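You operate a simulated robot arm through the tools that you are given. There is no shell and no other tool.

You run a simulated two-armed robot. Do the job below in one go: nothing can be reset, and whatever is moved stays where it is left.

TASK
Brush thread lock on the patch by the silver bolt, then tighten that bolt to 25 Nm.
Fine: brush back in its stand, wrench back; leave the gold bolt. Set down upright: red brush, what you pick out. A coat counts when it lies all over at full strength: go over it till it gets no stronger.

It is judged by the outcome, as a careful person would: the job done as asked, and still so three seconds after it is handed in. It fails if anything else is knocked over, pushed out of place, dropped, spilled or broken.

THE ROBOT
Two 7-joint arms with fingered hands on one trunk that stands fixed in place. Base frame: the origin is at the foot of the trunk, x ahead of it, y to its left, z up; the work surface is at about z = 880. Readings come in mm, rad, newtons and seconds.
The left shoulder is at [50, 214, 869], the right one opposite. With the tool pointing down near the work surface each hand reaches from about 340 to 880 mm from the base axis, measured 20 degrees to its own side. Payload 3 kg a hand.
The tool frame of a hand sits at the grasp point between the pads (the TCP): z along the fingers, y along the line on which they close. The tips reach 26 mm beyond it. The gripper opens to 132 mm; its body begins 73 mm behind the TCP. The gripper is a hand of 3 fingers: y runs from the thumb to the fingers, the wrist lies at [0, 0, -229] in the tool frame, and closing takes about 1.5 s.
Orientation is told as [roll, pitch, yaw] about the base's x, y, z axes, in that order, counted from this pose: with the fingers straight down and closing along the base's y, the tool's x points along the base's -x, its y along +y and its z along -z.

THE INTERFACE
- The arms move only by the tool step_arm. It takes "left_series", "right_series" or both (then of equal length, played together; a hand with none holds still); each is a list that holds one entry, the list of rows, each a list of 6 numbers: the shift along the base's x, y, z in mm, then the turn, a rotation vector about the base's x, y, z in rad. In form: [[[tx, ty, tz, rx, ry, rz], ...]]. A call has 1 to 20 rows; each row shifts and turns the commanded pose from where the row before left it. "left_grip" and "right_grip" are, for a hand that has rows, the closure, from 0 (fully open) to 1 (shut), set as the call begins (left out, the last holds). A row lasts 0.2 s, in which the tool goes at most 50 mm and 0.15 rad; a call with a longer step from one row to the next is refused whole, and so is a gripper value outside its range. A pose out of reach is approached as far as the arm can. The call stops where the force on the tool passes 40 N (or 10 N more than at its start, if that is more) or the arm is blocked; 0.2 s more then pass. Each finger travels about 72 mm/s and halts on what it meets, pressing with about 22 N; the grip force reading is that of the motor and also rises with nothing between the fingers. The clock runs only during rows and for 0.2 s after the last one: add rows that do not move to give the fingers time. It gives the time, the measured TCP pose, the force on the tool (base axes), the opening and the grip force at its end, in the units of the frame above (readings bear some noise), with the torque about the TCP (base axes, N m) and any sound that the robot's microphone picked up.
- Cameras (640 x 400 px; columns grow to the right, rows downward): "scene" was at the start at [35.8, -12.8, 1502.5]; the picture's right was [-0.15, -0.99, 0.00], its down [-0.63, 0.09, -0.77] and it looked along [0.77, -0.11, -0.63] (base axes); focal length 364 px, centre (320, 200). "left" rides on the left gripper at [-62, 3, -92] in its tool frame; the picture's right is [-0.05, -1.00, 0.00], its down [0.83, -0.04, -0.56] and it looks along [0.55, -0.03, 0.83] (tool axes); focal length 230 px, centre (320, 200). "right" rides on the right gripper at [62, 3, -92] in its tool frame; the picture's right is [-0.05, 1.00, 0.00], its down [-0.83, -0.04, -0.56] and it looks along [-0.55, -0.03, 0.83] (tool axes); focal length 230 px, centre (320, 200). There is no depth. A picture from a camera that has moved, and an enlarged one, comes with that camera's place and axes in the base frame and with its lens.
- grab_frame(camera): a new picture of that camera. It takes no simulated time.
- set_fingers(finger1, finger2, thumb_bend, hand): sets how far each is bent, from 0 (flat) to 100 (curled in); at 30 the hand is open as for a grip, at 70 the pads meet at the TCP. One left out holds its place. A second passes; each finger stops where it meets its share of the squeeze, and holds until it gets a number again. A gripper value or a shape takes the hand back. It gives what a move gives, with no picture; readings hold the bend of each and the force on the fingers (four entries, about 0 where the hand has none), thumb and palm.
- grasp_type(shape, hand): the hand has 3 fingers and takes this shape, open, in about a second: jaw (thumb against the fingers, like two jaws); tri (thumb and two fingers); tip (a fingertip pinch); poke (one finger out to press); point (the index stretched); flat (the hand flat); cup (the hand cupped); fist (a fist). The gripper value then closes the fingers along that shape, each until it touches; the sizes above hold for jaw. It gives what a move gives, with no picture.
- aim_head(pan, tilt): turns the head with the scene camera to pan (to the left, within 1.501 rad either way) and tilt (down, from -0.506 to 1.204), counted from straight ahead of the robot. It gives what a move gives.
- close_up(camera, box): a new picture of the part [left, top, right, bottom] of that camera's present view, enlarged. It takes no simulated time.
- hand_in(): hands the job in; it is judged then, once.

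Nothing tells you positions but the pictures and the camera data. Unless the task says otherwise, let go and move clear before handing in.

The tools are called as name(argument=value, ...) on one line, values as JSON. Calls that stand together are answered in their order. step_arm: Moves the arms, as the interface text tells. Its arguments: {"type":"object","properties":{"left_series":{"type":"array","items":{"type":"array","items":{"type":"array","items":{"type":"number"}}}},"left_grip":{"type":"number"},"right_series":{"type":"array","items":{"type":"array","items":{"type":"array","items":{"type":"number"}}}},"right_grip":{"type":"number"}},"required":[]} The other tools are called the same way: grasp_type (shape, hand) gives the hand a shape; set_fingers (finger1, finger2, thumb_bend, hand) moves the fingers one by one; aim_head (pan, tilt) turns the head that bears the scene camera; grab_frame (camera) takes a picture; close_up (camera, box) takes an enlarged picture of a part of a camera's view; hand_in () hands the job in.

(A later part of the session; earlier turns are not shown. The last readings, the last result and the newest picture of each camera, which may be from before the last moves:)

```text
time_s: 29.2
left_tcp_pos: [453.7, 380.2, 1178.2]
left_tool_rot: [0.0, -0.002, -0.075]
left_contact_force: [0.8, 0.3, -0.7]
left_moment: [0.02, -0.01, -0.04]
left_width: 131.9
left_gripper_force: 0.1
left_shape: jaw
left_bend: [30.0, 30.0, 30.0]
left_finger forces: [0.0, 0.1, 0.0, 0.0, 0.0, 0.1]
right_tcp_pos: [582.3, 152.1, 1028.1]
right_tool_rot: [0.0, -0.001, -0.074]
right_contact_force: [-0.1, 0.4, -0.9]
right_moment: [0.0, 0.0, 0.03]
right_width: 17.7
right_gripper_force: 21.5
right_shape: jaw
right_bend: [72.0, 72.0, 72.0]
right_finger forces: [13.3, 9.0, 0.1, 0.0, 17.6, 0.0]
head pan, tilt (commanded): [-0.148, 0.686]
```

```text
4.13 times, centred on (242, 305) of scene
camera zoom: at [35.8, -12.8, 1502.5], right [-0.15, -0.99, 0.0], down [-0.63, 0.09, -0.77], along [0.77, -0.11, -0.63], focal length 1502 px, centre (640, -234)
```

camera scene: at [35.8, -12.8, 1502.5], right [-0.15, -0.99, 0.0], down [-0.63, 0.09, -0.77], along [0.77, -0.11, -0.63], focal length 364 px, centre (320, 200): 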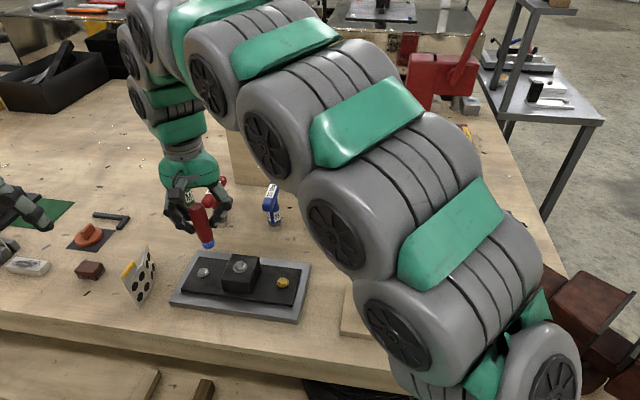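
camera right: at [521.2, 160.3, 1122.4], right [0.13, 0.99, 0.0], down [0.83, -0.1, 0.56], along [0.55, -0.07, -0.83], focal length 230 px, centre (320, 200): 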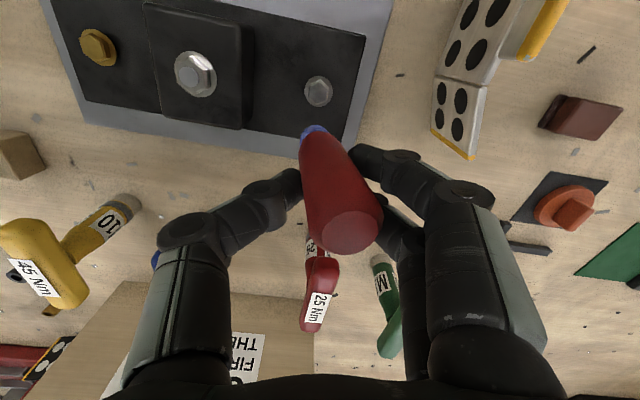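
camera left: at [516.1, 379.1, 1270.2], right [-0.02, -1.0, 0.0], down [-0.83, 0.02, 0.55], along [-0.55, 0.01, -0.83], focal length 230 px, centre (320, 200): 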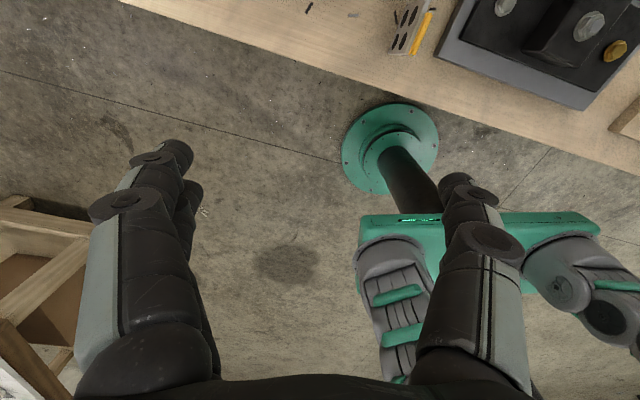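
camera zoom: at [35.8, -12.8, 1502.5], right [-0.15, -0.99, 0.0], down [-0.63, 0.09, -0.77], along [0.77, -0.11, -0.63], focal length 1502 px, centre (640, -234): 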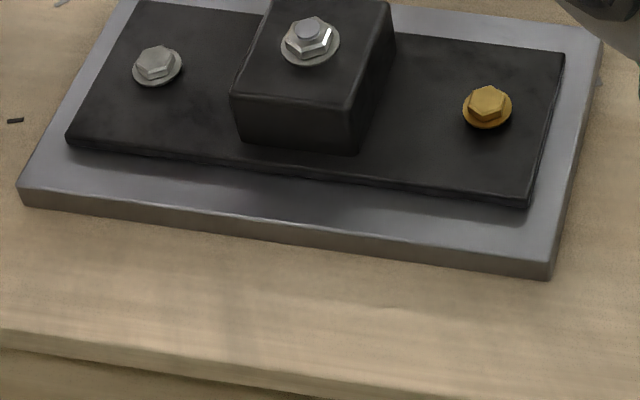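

close_up(camera="scene", box=[188, 272, 228, 297])

close_up(camera="right", box=[290, 20, 370, 70])

close_up(camera="right", box=[325, 60, 365, 130])

close_up(camera="right", box=[240, 95, 330, 150])

```text
16.00 times, centred on (208, 284) of scene
camera zoom: at [35.8, -12.8, 1502.5], right [-0.15, -0.99, 0.0], down [-0.63, 0.09, -0.77], along [0.77, -0.11, -0.63], focal length 5821 px, centre (2112, -1152)
```

zoom: 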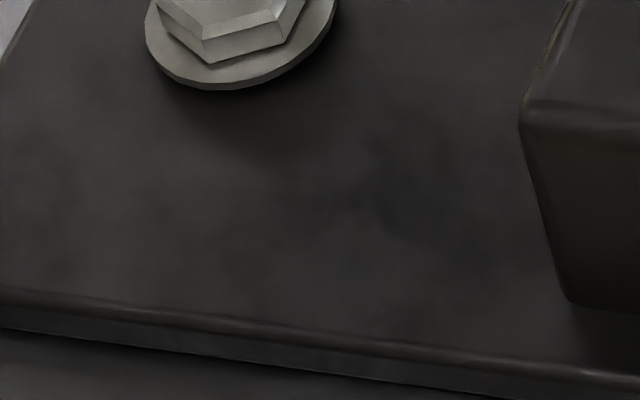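

```text
8.00 times, centred on (330, 45) of right
camera zoom: at [521.2, 160.3, 1122.4], right [0.13, 0.99, 0.0], down [0.83, -0.1, 0.56], along [0.55, -0.07, -0.83], focal length 1841 px, centre (240, 1440)
```

zoom: 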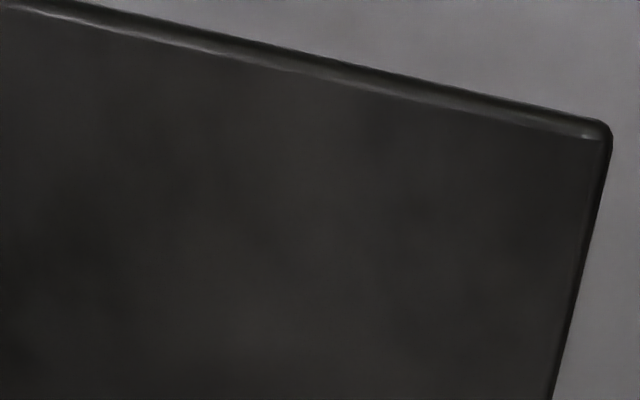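

```text
5.71 times, centred on (345, 95) of right
camera zoom: at [521.2, 160.3, 1122.4], right [0.13, 0.99, 0.0], down [0.83, -0.1, 0.56], along [0.55, -0.07, -0.83], focal length 1315 px, centre (177, 800)
```

zoom: 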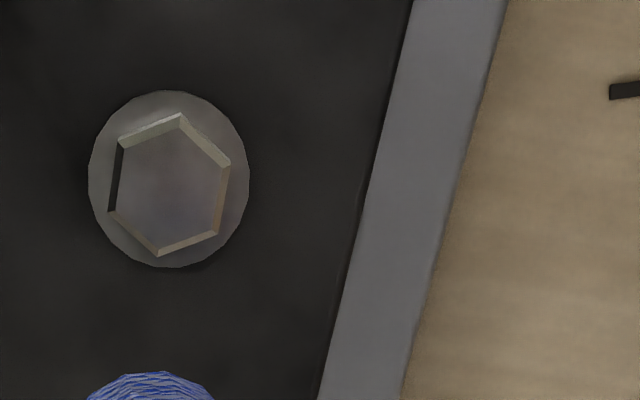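

```text
7.11 times, centred on (285, 122) of right
camera zoom: at [521.2, 160.3, 1122.4], right [0.13, 0.99, 0.0], down [0.83, -0.1, 0.56], along [0.55, -0.07, -0.83], focal length 1636 px, centre (569, 751)
```

zoom: 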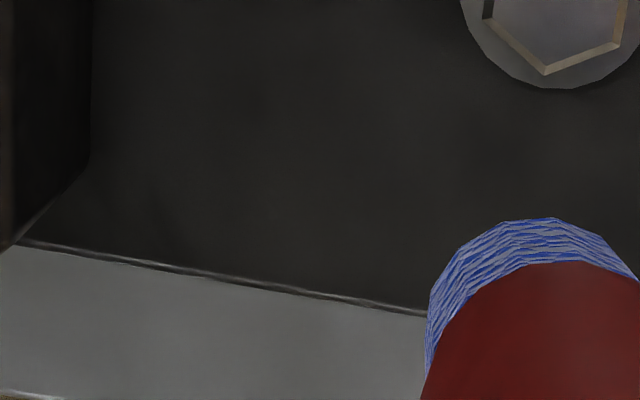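

A faint blue tint shows around (523, 131), in front of the gap between the bolt and block, where I brushed first. So that's probably the patch and the coat builds slowly. I'll square the brush up with a small roll and return there.

step_arm(right_series=[[[-15, -7, 0, 0.06, 0, 0], [-15, -7, 0, 0.06, 0, 0], [-12, -7, 0, 0, 0, 0], [0, 0, -20, 0, 0, 0], [0, 0, -15, 0, 0, 0], [0, 0, 0, 0, 0, 0]]])

close_up(camera="scene", box=[160, 200, 270, 300])

grab_frame(camera="right")

```text
time_s: 30.6
left_tcp_pos: [453.1, 380.9, 1179.1]
left_tool_rot: [0.0, -0.003, -0.073]
left_contact_force: [0.7, -0.3, -0.3]
left_moment: [-0.03, 0.05, 0.0]
left_width: 132.2
left_gripper_force: 0.1
left_shape: jaw
left_bend: [30.0, 30.0, 30.0]
left_finger forces: [0.1, 0.1, 0.1, 0.0, 0.0, 0.0]
right_tcp_pos: [541.3, 131.0, 990.5]
right_tool_rot: [0.121, 0.007, -0.073]
right_contact_force: [-0.2, -0.1, -0.3]
right_moment: [0.02, -0.03, 0.0]
right_width: 17.7
right_gripper_force: 22.1
right_shape: jaw
right_bend: [72.0, 73.0, 72.0]
right_finger forces: [13.2, 8.0, 0.0, 0.0, 17.4, 0.0]
head pan, tilt (commanded): [-0.148, 0.686]
```

```text
4.00 times, centred on (215, 250) of scene
camera zoom: at [35.8, -12.8, 1502.5], right [-0.15, -0.99, 0.0], down [-0.63, 0.09, -0.77], along [0.77, -0.11, -0.63], focal length 1455 px, centre (740, 0)
```

zoom: 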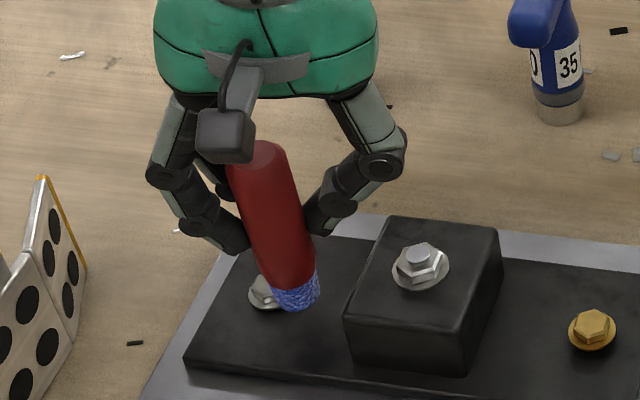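

```text
taken
camera right: at [479.9, 128.2, 1084.6], right [0.12, 0.98, 0.12], down [0.83, -0.17, 0.54], along [0.55, 0.03, -0.83], focal length 230 px, centre (320, 200)
```

right: 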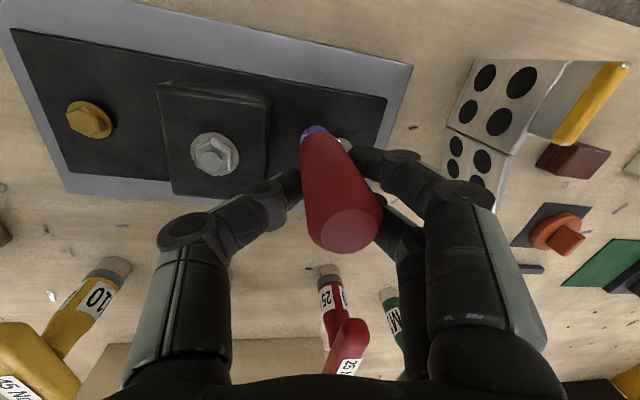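

step_arm(right_series=[[[-4, -10, 0, 0, 0, 0], [0, 0, -8, 0, 0, 0], [0, 0, -5, 0, 0, 0], [0, 0, -3, 0, 0, 0], [0, 0, 0, 0, 0, 0]]])

close_up(camera="scene", box=[180, 235, 250, 300])

```text
time_s: 31.8
left_tcp_pos: [453.3, 380.9, 1180.2]
left_tool_rot: [0.002, -0.002, -0.074]
left_contact_force: [0.3, -0.1, 0.3]
left_moment: [-0.03, 0.01, -0.02]
left_width: 131.8
left_gripper_force: 0.0
left_shape: jaw
left_bend: [30.0, 30.0, 30.0]
left_finger forces: [0.0, 0.0, 0.0, 0.0, 0.0, 0.1]
right_tcp_pos: [536.9, 121.0, 976.5]
right_tool_rot: [0.122, 0.008, -0.073]
right_contact_force: [-0.5, 0.4, -0.7]
right_moment: [0.02, 0.04, 0.01]
right_width: 17.8
right_gripper_force: 21.4
right_shape: jaw
right_bend: [72.0, 73.0, 72.0]
right_finger forces: [13.3, 7.8, 0.1, 0.0, 17.4, 0.1]
head pan, tilt (commanded): [-0.148, 0.686]
```

```text
6.15 times, centred on (215, 268) of scene
camera zoom: at [35.8, -12.8, 1502.5], right [-0.15, -0.99, 0.0], down [-0.63, 0.09, -0.77], along [0.77, -0.11, -0.63], focal length 2239 px, centre (966, -215)
```

zoom: 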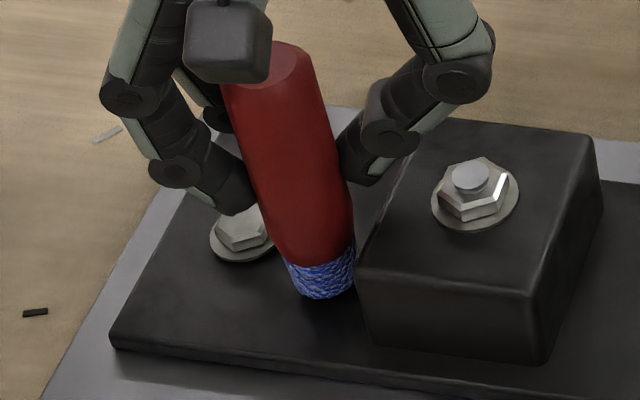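

step_arm(right_series=[[[0, 0, -2, 0, 0, 0], [0, 0, -1.5, 0, 0, 0], [0, 0, 0, 0, 0, 0]]])

```text
time_s: 32.6
left_tcp_pos: [452.2, 380.0, 1178.3]
left_tool_rot: [0.0, -0.001, -0.072]
left_contact_force: [0.3, -0.7, -0.9]
left_moment: [0.04, 0.01, 0.0]
left_width: 132.1
left_gripper_force: 0.1
left_shape: jaw
left_bend: [30.0, 30.0, 30.0]
left_finger forces: [0.0, 0.0, 0.0, 0.0, 0.0, 0.0]
right_tcp_pos: [537.9, 122.2, 973.0]
right_tool_rot: [0.121, 0.008, -0.072]
right_contact_force: [0.6, 0.1, -0.5]
right_moment: [0.01, 0.0, 0.01]
right_width: 17.5
right_gripper_force: 22.4
right_shape: jaw
right_bend: [72.0, 73.0, 72.0]
right_finger forces: [13.4, 8.0, 0.0, 0.0, 17.3, 0.0]
head pan, tilt (commanded): [-0.148, 0.686]
```

step_arm(right_series=[[[0, 0, -1.5, 0, 0, 0], [0, 0, -1, 0, 0, 0], [0, 0, 0, 0, 0, 0]]])

```text
time_s: 33.4
left_tcp_pos: [453.0, 380.0, 1179.2]
left_tool_rot: [-0.001, -0.001, -0.073]
left_contact_force: [-0.6, 0.4, 0.4]
left_moment: [-0.01, 0.0, 0.02]
left_width: 131.7
left_gripper_force: 0.1
left_shape: jaw
left_bend: [30.0, 30.0, 30.0]
left_finger forces: [0.0, 0.0, 0.1, 0.1, 0.1, 0.0]
right_tcp_pos: [537.1, 120.5, 969.7]
right_tool_rot: [0.122, 0.006, -0.074]
right_contact_force: [1.8, -0.7, 10.6]
right_moment: [0.06, 0.03, 0.01]
right_width: 18.0
right_gripper_force: 22.2
right_shape: jaw
right_bend: [72.0, 73.0, 72.0]
right_finger forces: [14.2, 8.8, 0.1, 0.0, 20.1, 0.0]
head pan, tilt (commanded): [-0.148, 0.686]
```

Light contact (10 N). I'll go back and forth several times over this area and then look.

step_arm(right_series=[[[-5.7, 1.8, 0, 0, 0, 0], [-5.7, 1.8, 0, 0, 0, 0], [-5.7, 1.8, 0, 0, 0, 0], [-5.7, 1.8, 0, 0, 0, 0], [5.7, -1.8, 0, 0, 0, 0], [5.7, -1.8, 0, 0, 0, 0], [5.7, -1.8, 0, 0, 0, 0], [5.7, -1.8, 0, 0, 0, 0], [-5.7, 1.8, 0, 0, 0, 0], [-5.7, 1.8, 0, 0, 0, 0], [-5.7, 1.8, 0, 0, 0, 0], [-5.7, 1.8, 0, 0, 0, 0], [5.7, -1.8, 0, 0, 0, 0], [5.7, -1.8, 0, 0, 0, 0], [5.7, -1.8, 0, 0, 0, 0], [5.7, -1.8, 0, 0, 0, 0], [5.7, -1.8, 0, 0, 0, 0], [5.7, -1.8, 0, 0, 0, 0]]])

close_up(camera="scene", box=[180, 245, 250, 300])

close_up(camera="right", box=[220, 40, 440, 200])

```text
time_s: 37.2
left_tcp_pos: [453.5, 381.0, 1179.0]
left_tool_rot: [0.0, -0.002, -0.074]
left_contact_force: [0.0, 0.1, 0.3]
left_moment: [0.02, -0.01, 0.03]
left_width: 131.6
left_gripper_force: 0.0
left_shape: jaw
left_bend: [30.0, 30.0, 30.0]
left_finger forces: [0.0, 0.0, 0.0, 0.1, 0.0, 0.0]
right_tcp_pos: [549.5, 118.0, 970.5]
right_tool_rot: [0.12, 0.009, -0.072]
right_contact_force: [-1.5, 0.8, 1.3]
right_moment: [0.03, 0.09, -0.01]
right_width: 16.3
right_gripper_force: 22.4
right_shape: jaw
right_bend: [71.0, 74.0, 73.0]
right_finger forces: [15.8, 3.7, 0.1, 0.0, 14.7, 0.1]
head pan, tilt (commanded): [-0.148, 0.686]
```

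```text
7.27 times, centred on (215, 272) of scene
camera zoom: at [35.7, -12.8, 1502.5], right [-0.15, -0.99, 0.0], down [-0.63, 0.09, -0.77], along [0.77, -0.11, -0.63], focal length 2646 px, centre (1084, -327)
```

zoom: 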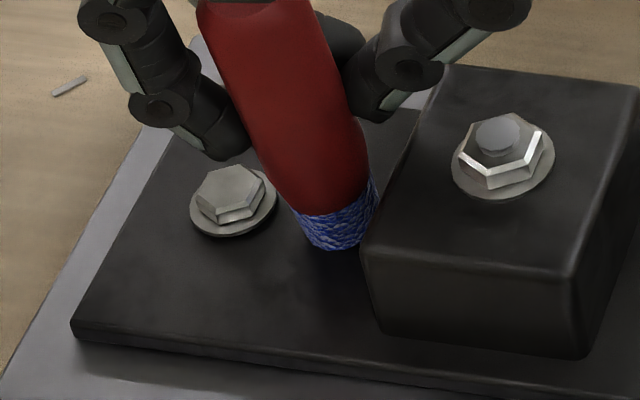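

```text
2.50 times, centred on (330, 120) of right
camera zoom: at [487.8, 114.7, 1064.2], right [0.12, 0.99, 0.12], down [0.83, -0.17, 0.54], along [0.55, 0.03, -0.83], focal length 575 px, centre (295, 400)
```

zoom: 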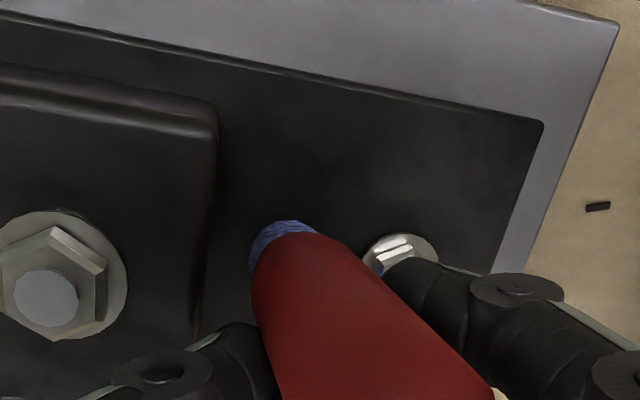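

step_arm(right_series=[[[0, 0, 8, 0, 0, 0], [15, -5, 20, 0, 0, 0], [20, -6, 20, 0, 0, 0], [20, -6, 10, 0, 0, 0]]])

close_up(camera="scene", box=[190, 260, 240, 295])

close_up(camera="right", box=[220, 0, 440, 160])

grab_frame(camera="right")

```text
time_s: 38.2
left_tcp_pos: [453.8, 381.1, 1178.5]
left_tool_rot: [0.001, -0.001, -0.073]
left_contact_force: [-0.4, -0.2, 0.1]
left_moment: [0.01, -0.05, -0.02]
left_width: 131.8
left_gripper_force: 0.1
left_shape: jaw
left_bend: [30.0, 30.0, 30.0]
left_finger forces: [0.0, 0.1, 0.2, 0.0, 0.0, 0.1]
right_tcp_pos: [603.9, 101.5, 1028.6]
right_tool_rot: [0.12, 0.008, -0.073]
right_contact_force: [-0.4, -0.6, -1.1]
right_moment: [-0.01, 0.0, -0.03]
right_width: 16.3
right_gripper_force: 22.0
right_shape: jaw
right_bend: [71.0, 74.0, 73.0]
right_finger forces: [15.1, 2.5, 0.0, 0.0, 14.8, 0.0]
head pan, tilt (commanded): [-0.148, 0.686]
```

```text
11.43 times, centred on (215, 278) of scene
camera zoom: at [35.8, -12.8, 1502.5], right [-0.15, -0.99, 0.0], down [-0.63, 0.09, -0.77], along [0.77, -0.11, -0.63], focal length 4158 px, centre (1520, -686)
```

zoom: 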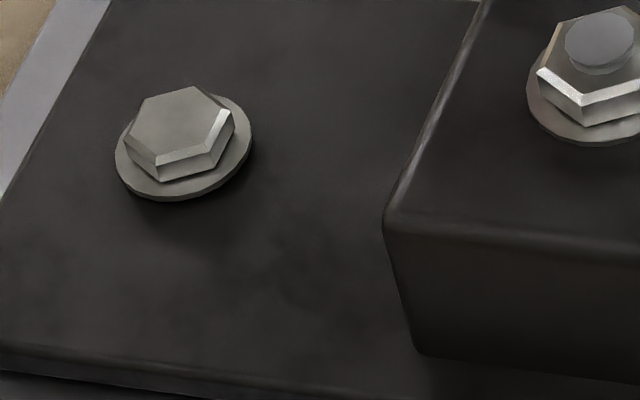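

```text
2.50 times, centred on (330, 80) of right
camera zoom: at [543.0, 98.3, 1123.2], right [0.13, 0.98, 0.12], down [0.83, -0.17, 0.54], along [0.55, 0.03, -0.83], focal length 575 px, centre (295, 500)
```

zoom: 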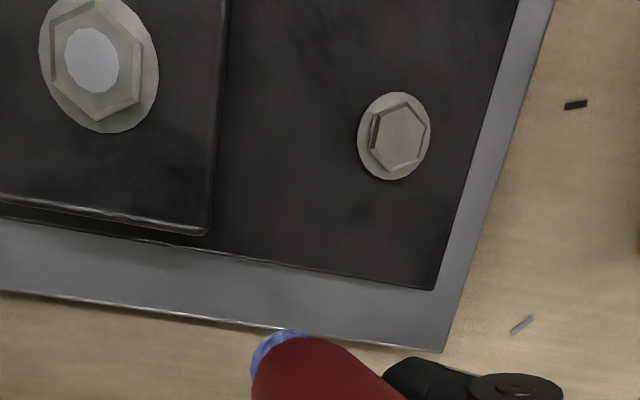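

```text
taken
camera right: at [543.0, 98.3, 1123.2], right [0.13, 0.98, 0.12], down [0.83, -0.17, 0.54], along [0.55, 0.03, -0.83], focal length 230 px, centre (320, 200)
```

right: 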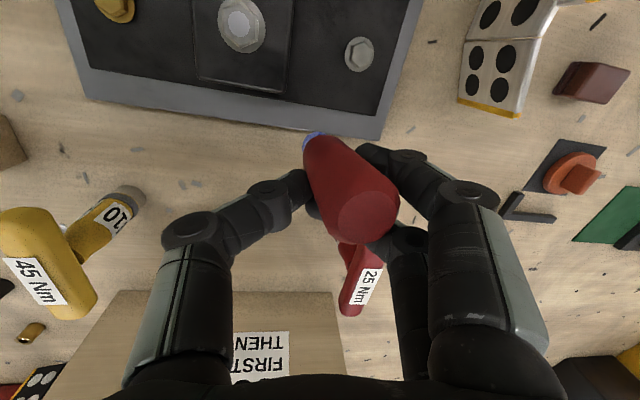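

The coat isn't showing there either. I'll inspect the whole bracket and base plate again from several views before touching it further.

close_up(camera="right", box=[60, 0, 420, 140])

close_up(camera="scene", box=[240, 255, 315, 310])

close_up(camera="scene", box=[165, 245, 240, 310])

close_up(camera="left", box=[420, 0, 640, 110])

```text
1.78 times, centred on (240, 70) of right
camera zoom: at [543.0, 98.3, 1123.2], right [0.13, 0.98, 0.12], down [0.83, -0.17, 0.54], along [0.55, 0.03, -0.83], focal length 409 px, centre (462, 431)
```

zoom: 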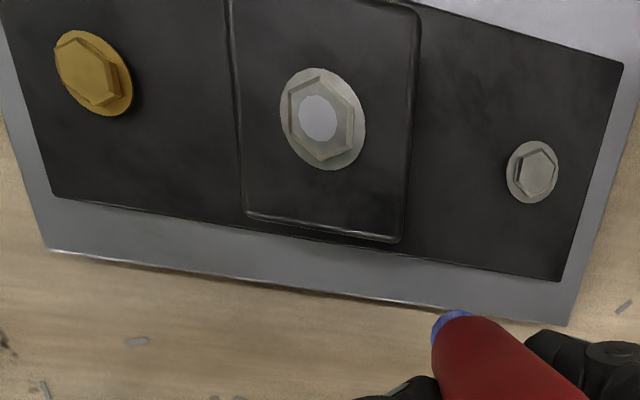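

```text
7.27 times, centred on (278, 282) of scene
camera zoom: at [35.8, -12.8, 1502.5], right [-0.15, -0.99, 0.0], down [-0.63, 0.09, -0.77], along [0.77, -0.11, -0.63], focal length 2646 px, centre (629, -400)
```

zoom: 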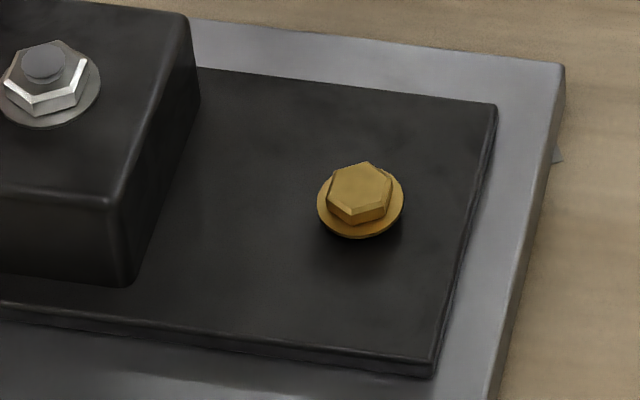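

```text
6.15 times, centred on (202, 278) of scene
camera zoom: at [35.8, -12.8, 1502.5], right [-0.15, -0.99, 0.0], down [-0.63, 0.09, -0.77], along [0.77, -0.11, -0.63], focal length 2239 px, centre (1043, -277)
```

zoom: 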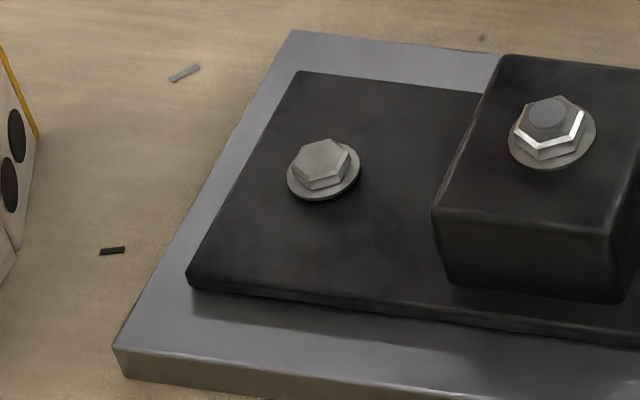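

```text
2.91 times, centred on (530, 55) of left
camera zoom: at [516.3, 378.7, 1270.3], right [-0.02, -1.0, 0.0], down [-0.83, 0.02, 0.55], along [-0.55, 0.01, -0.83], focal length 669 px, centre (-291, 622)
```

zoom: 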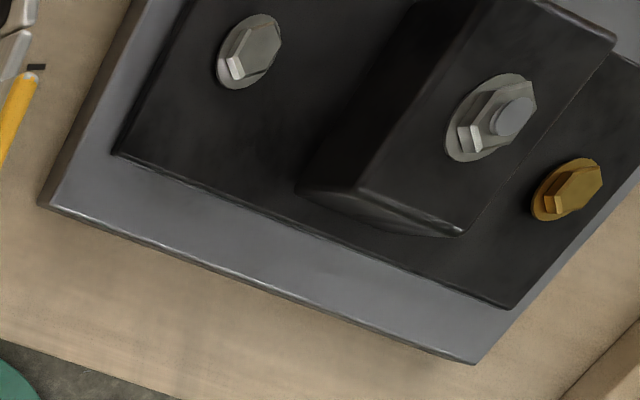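

I can't yet tell where the coat lands, and the brush has worked loose in the grip. I'll carry it back over its stand to re-grip it squarely, which also frees the view of the bracket for comparison.

step_arm(right_series=[[[0, 0, 35, 0, 0, 0], [0, 0, 35, 0, 0, 0], [0, -46, 0, 0, 0, 0], [0, -46, 0, 0, 0, 0], [0, -46, 0, 0, 0, 0], [0, -46, 0, 0, 0, 0], [0, -46, 0, 0, 0, 0], [0, -46, 0, 0, 0, 0], [2, -46, 0, 0, 0, 0], [2, -46, 0, 0, 0, 0], [2, -46, 0, 0, 0, 0], [2, -46, 0, 0, 0, 0], [1, -46, 0, 0, 0, 0], [1, -46, 0, 0, 0, 0], [1, -46, 0, 0, 0, 0], [0, -46, 0, 0, 0, 0], [0, 0, 0, 0, 0, 0]]])

grab_frame(camera="right")

grab_frame(camera="scene")

close_up(camera="scene", box=[440, 90, 560, 250])

```text
time_s: 41.8
left_tcp_pos: [454.0, 380.0, 1179.5]
left_tool_rot: [0.001, -0.002, -0.075]
left_contact_force: [-0.2, -0.6, -0.5]
left_moment: [-0.01, -0.01, 0.02]
left_width: 132.0
left_gripper_force: 0.0
left_shape: jaw
left_bend: [30.0, 30.0, 30.0]
left_finger forces: [0.0, 0.0, 0.0, 0.0, 0.0, 0.0]
right_tcp_pos: [614.7, -545.3, 1099.9]
right_tool_rot: [0.121, 0.009, -0.074]
right_contact_force: [0.3, -0.5, -1.5]
right_moment: [0.0, -0.03, -0.03]
right_width: 16.3
right_gripper_force: 21.4
right_shape: jaw
right_bend: [71.0, 75.0, 73.0]
right_finger forces: [14.6, 0.0, 0.0, 0.0, 14.7, 0.0]
head pan, tilt (commanded): [-0.148, 0.686]
```

```text
taken
camera right: at [553.4, -548.7, 1193.5], right [0.12, 0.99, 0.12], down [0.83, -0.17, 0.54], along [0.55, 0.03, -0.83], focal length 230 px, centre (320, 200)
```

right: 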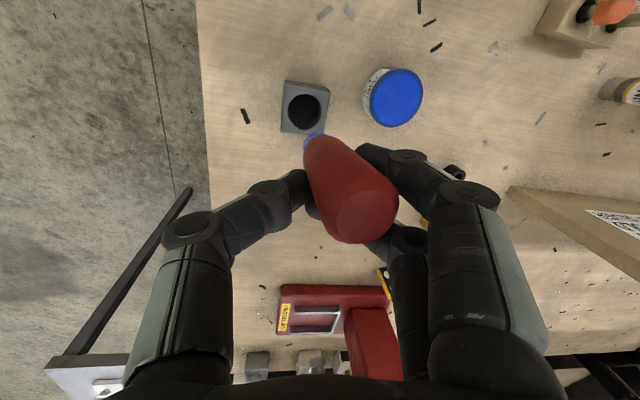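

```text
taken
camera scene: at [35.8, -12.8, 1502.5], right [-0.15, -0.99, 0.0], down [-0.63, 0.09, -0.77], along [0.77, -0.11, -0.63], focal length 364 px, centre (320, 200)
```

scene: 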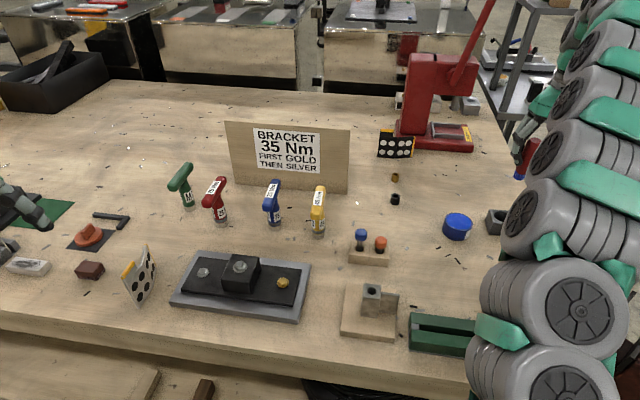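

```text
2.50 times, centred on (500, 170) of scene
camera zoom: at [35.8, -12.8, 1502.5], right [-0.15, -0.99, 0.0], down [-0.63, 0.09, -0.77], along [0.77, -0.11, -0.63], focal length 910 px, centre (-130, 275)
```

zoom: 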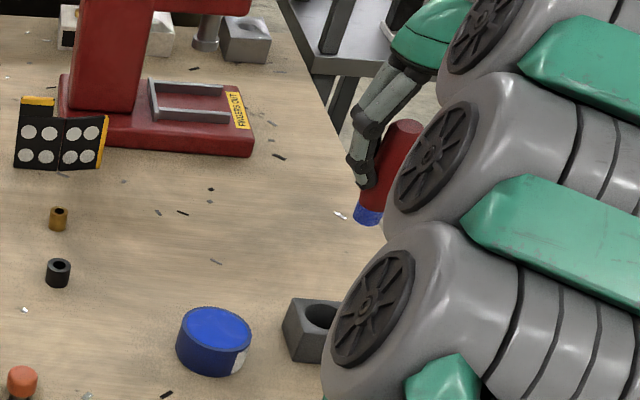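

Only one finger and the thumb now bear on it, so I'll square it up over the stand (small roll and pitch) and check alignment before lowering.

step_arm(right_series=[[[2, -3, -10, 0.047, 0.042, 0], [3, -3, -15, 0.047, 0.043, 0], [0, 0, -20, 0, 0, 0], [0, 0, -20, 0, 0, 0], [0, 0, 0, 0, 0, 0]]])

grab_frame(camera="right")

close_up(camera="scene", box=[460, 130, 560, 250])

```text
time_s: 43.0
left_tcp_pos: [452.3, 380.5, 1177.9]
left_tool_rot: [0.001, -0.002, -0.074]
left_contact_force: [-1.0, 0.0, -0.3]
left_moment: [0.02, -0.01, 0.03]
left_width: 132.2
left_gripper_force: 0.0
left_shape: jaw
left_bend: [30.0, 30.0, 30.0]
left_finger forces: [0.0, 0.0, 0.0, 0.1, 0.0, 0.0]
right_tcp_pos: [608.7, -542.1, 1025.9]
right_tool_rot: [0.165, 0.057, -0.071]
right_contact_force: [0.7, -0.7, -0.3]
right_moment: [0.03, -0.02, 0.01]
right_width: 16.1
right_gripper_force: 21.8
right_shape: jaw
right_bend: [71.0, 75.0, 73.0]
right_finger forces: [14.5, 0.1, 0.0, 0.0, 14.8, 0.0]
right hand out of reach, approached as far as the arm can: row 1, 2
head pan, tilt (commanded): [-0.148, 0.686]
```

```text
taken
camera right: at [552.6, -550.1, 1122.4], right [0.13, 0.98, 0.16], down [0.85, -0.19, 0.49], along [0.51, 0.07, -0.85], focal length 230 px, centre (320, 200)
```

right: 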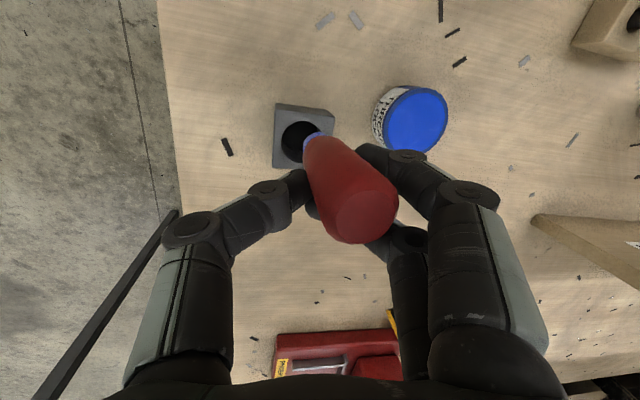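

```text
3.33 times, centred on (510, 190) of scene
camera zoom: at [35.8, -12.8, 1502.5], right [-0.15, -0.99, 0.0], down [-0.63, 0.09, -0.77], along [0.77, -0.11, -0.63], focal length 1213 px, centre (-313, 233)
```

zoom: 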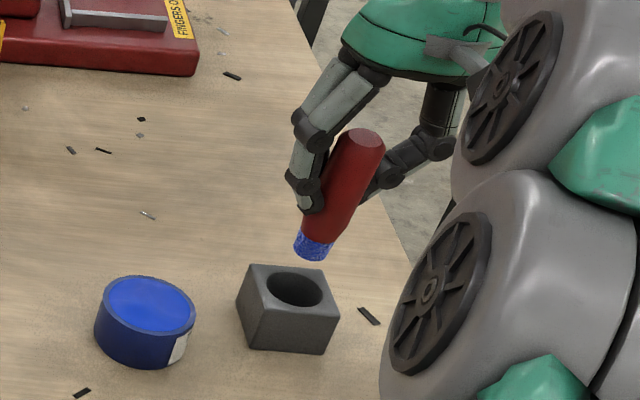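

step_arm(right_series=[[[0, 0, -8, 0, 0, 0], [0, 0, -7, 0, 0, 0], [0, 0, 0, 0, 0, 0], [0, 0, 0, 0, 0, 0]]])

grab_frame(camera="right")

close_up(camera="scene", box=[460, 130, 560, 250])

```text
time_s: 44.0
left_tcp_pos: [452.7, 381.3, 1178.4]
left_tool_rot: [0.001, -0.002, -0.075]
left_contact_force: [-0.3, -0.2, 0.6]
left_moment: [0.02, 0.01, -0.03]
left_width: 131.9
left_gripper_force: 0.0
left_shape: jaw
left_bend: [30.0, 30.0, 30.0]
left_finger forces: [0.1, 0.0, 0.0, 0.0, 0.0, 0.0]
right_tcp_pos: [610.3, -541.3, 1011.0]
right_tool_rot: [0.162, 0.053, -0.072]
right_contact_force: [0.0, -0.5, -0.4]
right_moment: [-0.02, 0.0, -0.04]
right_width: 16.0
right_gripper_force: 21.7
right_shape: jaw
right_bend: [71.0, 75.0, 73.0]
right_finger forces: [14.5, 0.1, 0.0, 0.0, 14.8, 0.0]
head pan, tilt (commanded): [-0.148, 0.686]
```

```text
taken
camera right: at [553.2, -549.1, 1107.8], right [0.13, 0.98, 0.16], down [0.85, -0.19, 0.49], along [0.51, 0.07, -0.85], focal length 230 px, centre (320, 200)
```

right: 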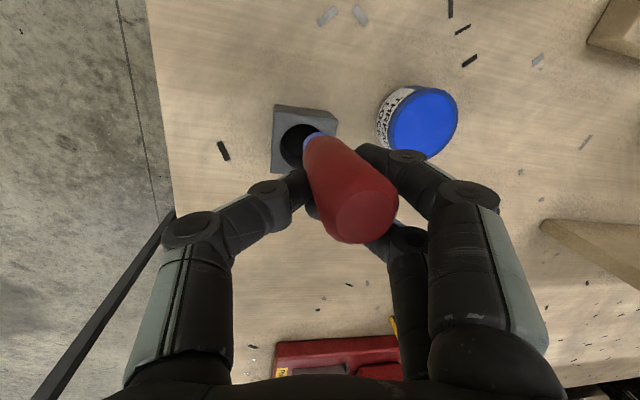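

```text
3.33 times, centred on (510, 190) of scene
camera zoom: at [35.8, -12.8, 1502.5], right [-0.15, -0.99, 0.0], down [-0.63, 0.09, -0.77], along [0.77, -0.11, -0.63], focal length 1213 px, centre (-313, 233)
```

zoom: 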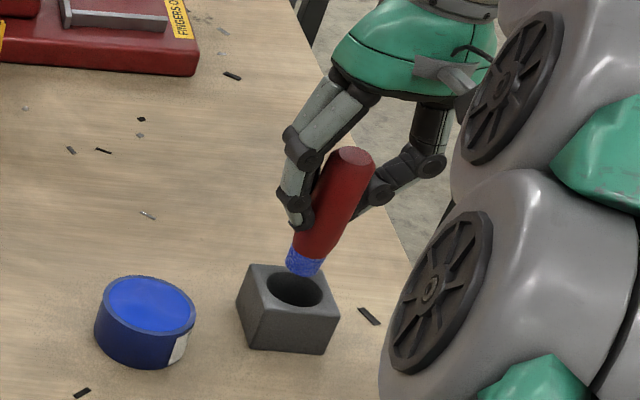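

step_arm(right_series=[[[2, -2, 0, 0, 0, 0], [0, 0, -12, 0, 0, 0], [0, 0, -12, 0, 0, 0], [0, 0, -12, 0, 0, 0], [0, 0, -10, 0, 0, 0], [0, 0, 0, 0, 0, 0]]])

close_up(camera="scene", box=[460, 150, 560, 250])

grab_frame(camera="right")

```text
time_s: 45.4
left_tcp_pos: [453.3, 381.5, 1178.4]
left_tool_rot: [0.0, -0.002, -0.073]
left_contact_force: [-0.2, 0.2, 0.7]
left_moment: [0.03, 0.02, 0.03]
left_width: 131.9
left_gripper_force: 0.1
left_shape: jaw
left_bend: [30.0, 30.0, 30.0]
left_finger forces: [0.1, 0.0, 0.0, 0.1, 0.0, 0.0]
right_tcp_pos: [613.1, -542.4, 967.2]
right_tool_rot: [0.165, 0.056, -0.073]
right_contact_force: [1.6, -1.1, 0.4]
right_moment: [0.01, -0.05, 0.0]
right_width: 16.0
right_gripper_force: 22.0
right_shape: jaw
right_bend: [71.0, 75.0, 73.0]
right_finger forces: [14.3, 0.0, 0.1, 0.1, 15.4, 0.0]
head pan, tilt (commanded): [-0.148, 0.686]
```

```text
4.00 times, centred on (510, 200) of scene
camera zoom: at [35.8, -12.8, 1502.5], right [-0.15, -0.99, 0.0], down [-0.63, 0.09, -0.77], along [0.77, -0.11, -0.63], focal length 1455 px, centre (-440, 200)
```

zoom: 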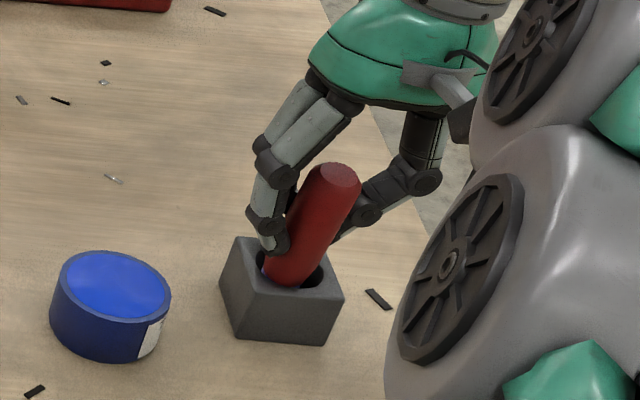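

```text
taken
camera right: at [554.8, -551.4, 1062.5], right [0.13, 0.98, 0.16], down [0.85, -0.19, 0.49], along [0.51, 0.07, -0.85], focal length 230 px, centre (320, 200)
```

right: 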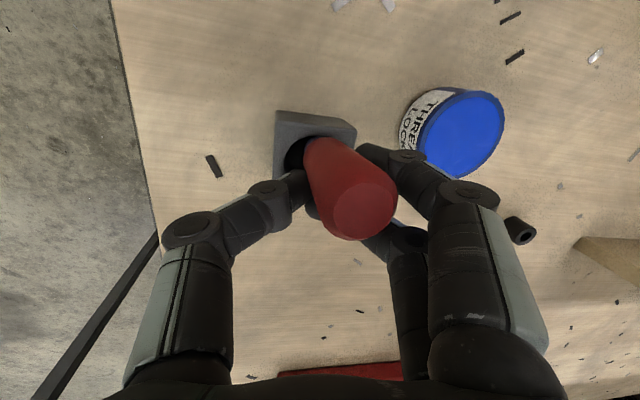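

step_arm(right_series=[[[1, -1, -5, 0, 0, 0], [0, 0, -5, 0, 0, 0], [0, 0, -3, 0, 0, 0], [0, 0, 0, 0, 0, 0]]])

close_up(camera="scene", box=[460, 150, 560, 250])

```text
time_s: 46.4
left_tcp_pos: [452.9, 381.5, 1177.9]
left_tool_rot: [-0.001, -0.002, -0.073]
left_contact_force: [0.3, -0.3, -0.4]
left_moment: [0.0, 0.0, -0.01]
left_width: 131.6
left_gripper_force: 0.0
left_shape: jaw
left_bend: [30.0, 30.0, 30.0]
left_finger forces: [0.1, 0.1, 0.0, 0.0, 0.0, 0.0]
right_tcp_pos: [614.3, -544.1, 951.8]
right_tool_rot: [0.162, 0.054, -0.073]
right_contact_force: [2.5, 0.3, 1.0]
right_moment: [-0.05, -0.04, -0.03]
right_width: 16.4
right_gripper_force: 21.7
right_shape: jaw
right_bend: [71.0, 75.0, 73.0]
right_finger forces: [14.4, 0.1, 0.0, 0.0, 15.9, 0.0]
head pan, tilt (commanded): [-0.148, 0.686]
```

```text
4.00 times, centred on (510, 200) of scene
camera zoom: at [35.8, -12.8, 1502.5], right [-0.15, -0.99, 0.0], down [-0.63, 0.09, -0.77], along [0.77, -0.11, -0.63], focal length 1455 px, centre (-440, 200)
```

zoom: 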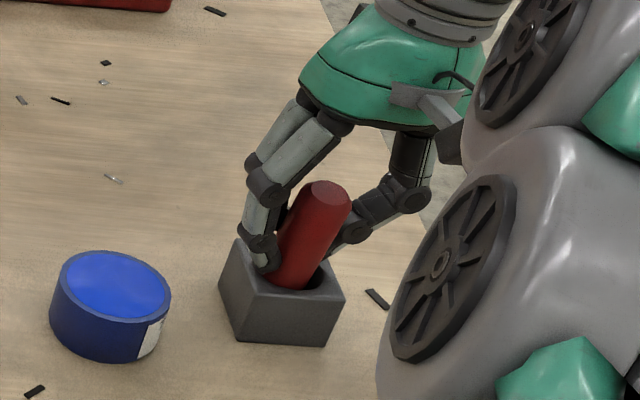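

The brush is seated in its stand. I'll release, straighten the hand and look before re-gripping.

step_arm(right_series=[[[0, 0, 0, 0, 0, 0], [0, 0, 0, 0, 0, 0], [0, 0, 0, 0, 0, 0], [0, 0, 0, 0, 0, 0], [0, 0, 0, 0, 0, 0]]], right_grip=0.5)

step_arm(right_series=[[[0, 0, 15, 0, 0, 0], [0, 0, 15, -0.08, -0.03, 0], [0, 0, 15, -0.083, -0.025, 0], [0, 0, 0, 0, 0, 0]]])

grab_frame(camera="right")

close_up(camera="scene", box=[460, 150, 560, 250])

```text
time_s: 47.6
left_tcp_pos: [453.6, 380.5, 1178.5]
left_tool_rot: [0.0, -0.001, -0.075]
left_contact_force: [0.3, -0.1, -0.5]
left_moment: [-0.02, -0.02, 0.01]
left_width: 131.9
left_gripper_force: 0.1
left_shape: jaw
left_bend: [30.0, 30.0, 30.0]
left_finger forces: [0.0, 0.0, 0.0, 0.0, 0.0, 0.0]
right_tcp_pos: [614.5, -544.8, 951.8]
right_tool_rot: [0.166, 0.056, -0.071]
right_contact_force: [-0.6, -0.9, -1.1]
right_moment: [-0.01, -0.01, 0.02]
right_width: 65.3
right_gripper_force: 0.1
right_shape: jaw
right_bend: [73.0, 73.0, 70.0]
right_finger forces: [0.0, 0.1, 0.1, 0.0, 0.0, 0.0]
head pan, tilt (commanded): [-0.148, 0.686]
```

```text
time_s: 48.6
left_tcp_pos: [453.6, 381.2, 1178.2]
left_tool_rot: [-0.001, -0.002, -0.073]
left_contact_force: [-0.1, 0.3, -0.2]
left_moment: [0.0, 0.04, 0.0]
left_width: 131.7
left_gripper_force: 0.1
left_shape: jaw
left_bend: [30.0, 30.0, 30.0]
left_finger forces: [0.0, 0.1, 0.0, 0.0, 0.0, 0.0]
right_tcp_pos: [613.2, -542.0, 997.9]
right_tool_rot: [0.004, -0.011, -0.075]
right_contact_force: [0.6, 0.1, 0.7]
right_moment: [0.05, -0.01, 0.01]
right_width: 65.5
right_gripper_force: 0.0
right_shape: jaw
right_bend: [73.0, 73.0, 70.0]
right_finger forces: [0.0, 0.2, 0.0, 0.1, 0.0, 0.0]
head pan, tilt (commanded): [-0.148, 0.686]
```

```text
taken
camera right: at [550.8, -536.4, 1090.5], right [0.13, 0.99, 0.0], down [0.82, -0.11, 0.57], along [0.56, -0.07, -0.82], focal length 230 px, centre (320, 200)
```

right: 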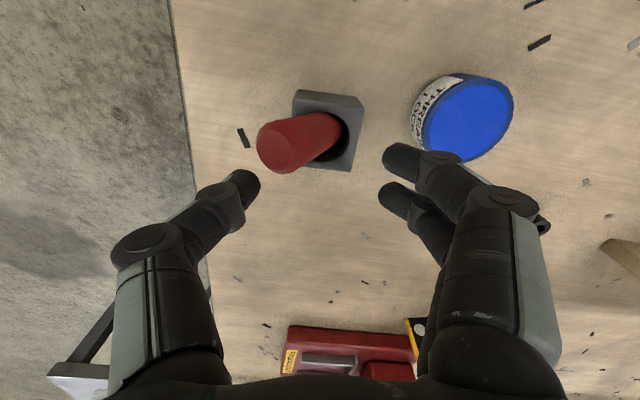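

```text
4.00 times, centred on (510, 200) of scene
camera zoom: at [35.8, -12.8, 1502.5], right [-0.15, -0.99, 0.0], down [-0.63, 0.09, -0.77], along [0.77, -0.11, -0.63], focal length 1455 px, centre (-440, 200)
```

zoom: 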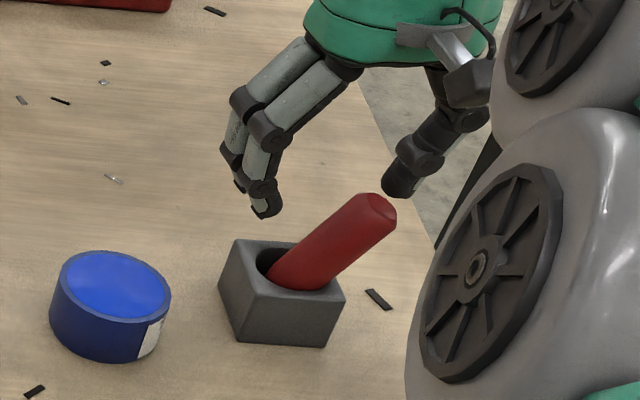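

The brush leans in its loose stand but is safe. Meanwhile I'll bring the left camera back to the same straight-down view of the silver bolt to compare with before.

step_arm(left_series=[[[10, -25, 0, 0, 0, 0], [20, -35, -5, 0, 0, 0], [20, -35, -5, 0, -0.09, 0], [20, -35, -10, 0, -0.1, 0], [20, -35, -15, 0, -0.1, 0], [20, -30, -25, 0, -0.1, 0], [10, -20, -40, 0, -0.1, 0], [0, -10, -40, 0, -0.1, 0], [0, 0, 0, 0, 0, 0]]])

close_up(camera="left", box=[270, 150, 390, 250])

close_up(camera="left", box=[275, 215, 350, 262])

close_up(camera="left", box=[325, 190, 385, 228])

close_up(camera="left", box=[330, 220, 400, 275])

```text
time_s: 50.6
left_tcp_pos: [574.5, 155.7, 1038.3]
left_tool_rot: [0.048, -0.591, -0.086]
left_contact_force: [-0.4, 0.9, -0.2]
left_moment: [0.0, -0.02, -0.01]
left_width: 132.0
left_gripper_force: 0.0
left_shape: jaw
left_bend: [30.0, 30.0, 30.0]
left_finger forces: [0.1, 0.0, 0.0, 0.1, 0.0, 0.1]
right_tcp_pos: [613.0, -543.5, 997.3]
right_tool_rot: [0.005, -0.013, -0.074]
right_contact_force: [-0.4, -0.7, 0.2]
right_moment: [-0.02, 0.03, 0.01]
right_width: 65.2
right_gripper_force: 0.1
right_shape: jaw
right_bend: [73.0, 73.0, 70.0]
right_finger forces: [0.0, 0.1, 0.0, 0.0, 0.0, 0.1]
head pan, tilt (commanded): [-0.148, 0.686]
```

```text
4.00 times, centred on (330, 200) of left
camera zoom: at [574.9, 153.1, 1149.6], right [-0.02, -1.0, -0.01], down [-1.0, 0.02, 0.0], along [0.0, 0.01, -1.0], focal length 920 px, centre (280, 200)
```

zoom: 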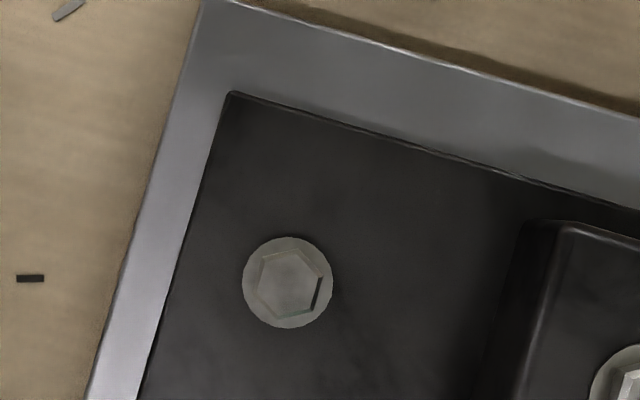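

```text
8.51 times, centred on (312, 238) of left
camera zoom: at [574.9, 153.1, 1149.6], right [-0.02, -1.0, -0.01], down [-1.0, 0.02, 0.0], along [0.0, 0.01, -1.0], focal length 1958 px, centre (384, -128)
```

zoom: 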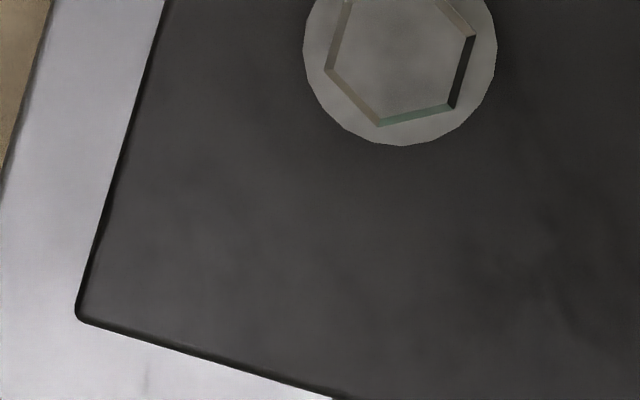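

```text
10.53 times, centred on (355, 209) of left
camera zoom: at [574.9, 153.1, 1149.6], right [-0.02, -1.0, -0.01], down [-1.0, 0.02, 0.0], along [0.0, 0.01, -1.0], focal length 2422 px, centre (-48, 105)
```

zoom: 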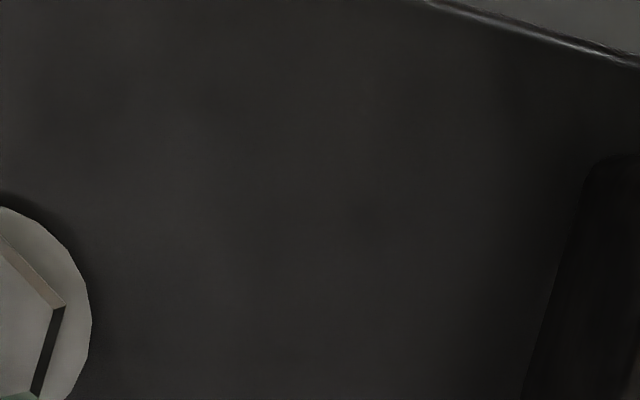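

```text
7.27 times, centred on (365, 248) of left
camera zoom: at [574.9, 153.1, 1149.6], right [-0.02, -1.0, -0.01], down [-1.0, 0.02, 0.0], along [0.0, 0.01, -1.0], focal length 1673 px, centre (-7, -146)
```

zoom: 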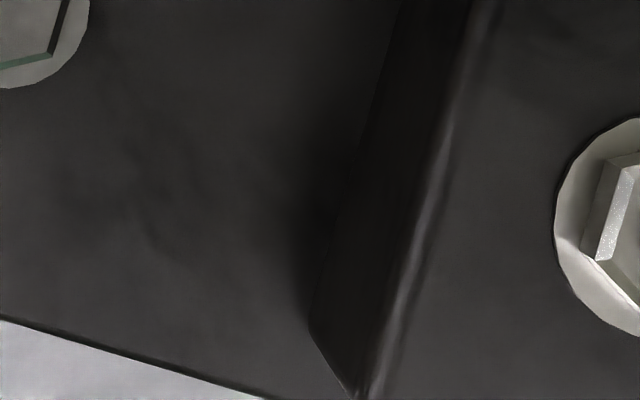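

No coat anywhere yet, so the patch must lie on a side I haven't brushed (in front of, or left of, the bolt). I'll re-grip the brush now, turning the hand so its closing direction matches the brush's lean.

step_arm(right_series=[[[0, 0, 20, 0, 0, 0], [-2, 0, 20, 0, 0, -0.14], [-2, 1, 0, 0, 0.01, -0.14], [0, 0, 0, 0, 0, -0.14], [0, 0, 0, 0, 0, -0.13], [0, 0, 0, 0, 0, 0]]], right_grip=0.3)

grab_frame(camera="right")

close_up(camera="scene", box=[440, 130, 560, 250])

```text
time_s: 52.0
left_tcp_pos: [574.5, 155.9, 1039.7]
left_tool_rot: [0.047, -0.59, -0.09]
left_contact_force: [-0.2, 0.7, 0.2]
left_moment: [0.02, -0.04, 0.02]
left_width: 132.1
left_gripper_force: 0.1
left_shape: jaw
left_bend: [30.0, 30.0, 30.0]
left_finger forces: [0.0, 0.1, 0.0, 0.1, 0.0, 0.0]
right_tcp_pos: [610.0, -543.4, 1036.1]
right_tool_rot: [0.002, -0.003, -0.627]
right_contact_force: [0.1, 0.3, 0.2]
right_moment: [0.0, 0.0, 0.05]
right_width: 91.8
right_gripper_force: 0.0
right_shape: jaw
right_bend: [68.0, 68.0, 64.0]
right_finger forces: [0.0, 0.0, 0.0, 0.1, 0.0, 0.1]
head pan, tilt (commanded): [-0.148, 0.686]
```

```text
taken
camera right: at [561.1, -504.9, 1130.5], right [0.63, 0.78, 0.0], down [0.65, -0.52, 0.56], along [0.43, -0.35, -0.83], focal length 230 px, centre (320, 200)
```

right: 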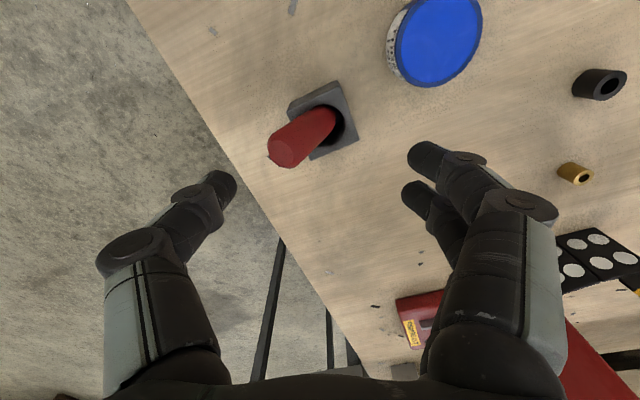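

```text
3.33 times, centred on (500, 190) of scene
camera zoom: at [35.8, -12.8, 1502.5], right [-0.15, -0.99, 0.0], down [-0.63, 0.09, -0.77], along [0.77, -0.11, -0.63], focal length 1213 px, centre (-280, 233)
```

zoom: 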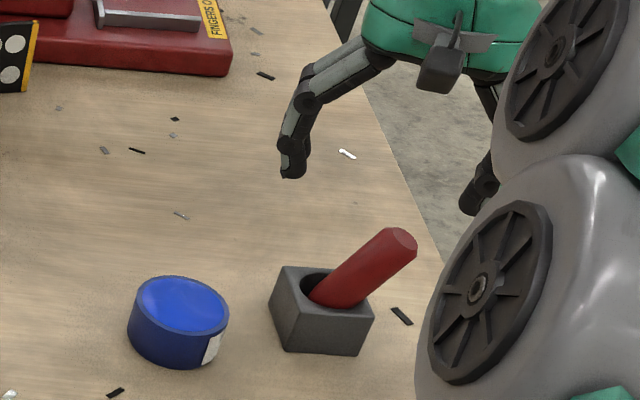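

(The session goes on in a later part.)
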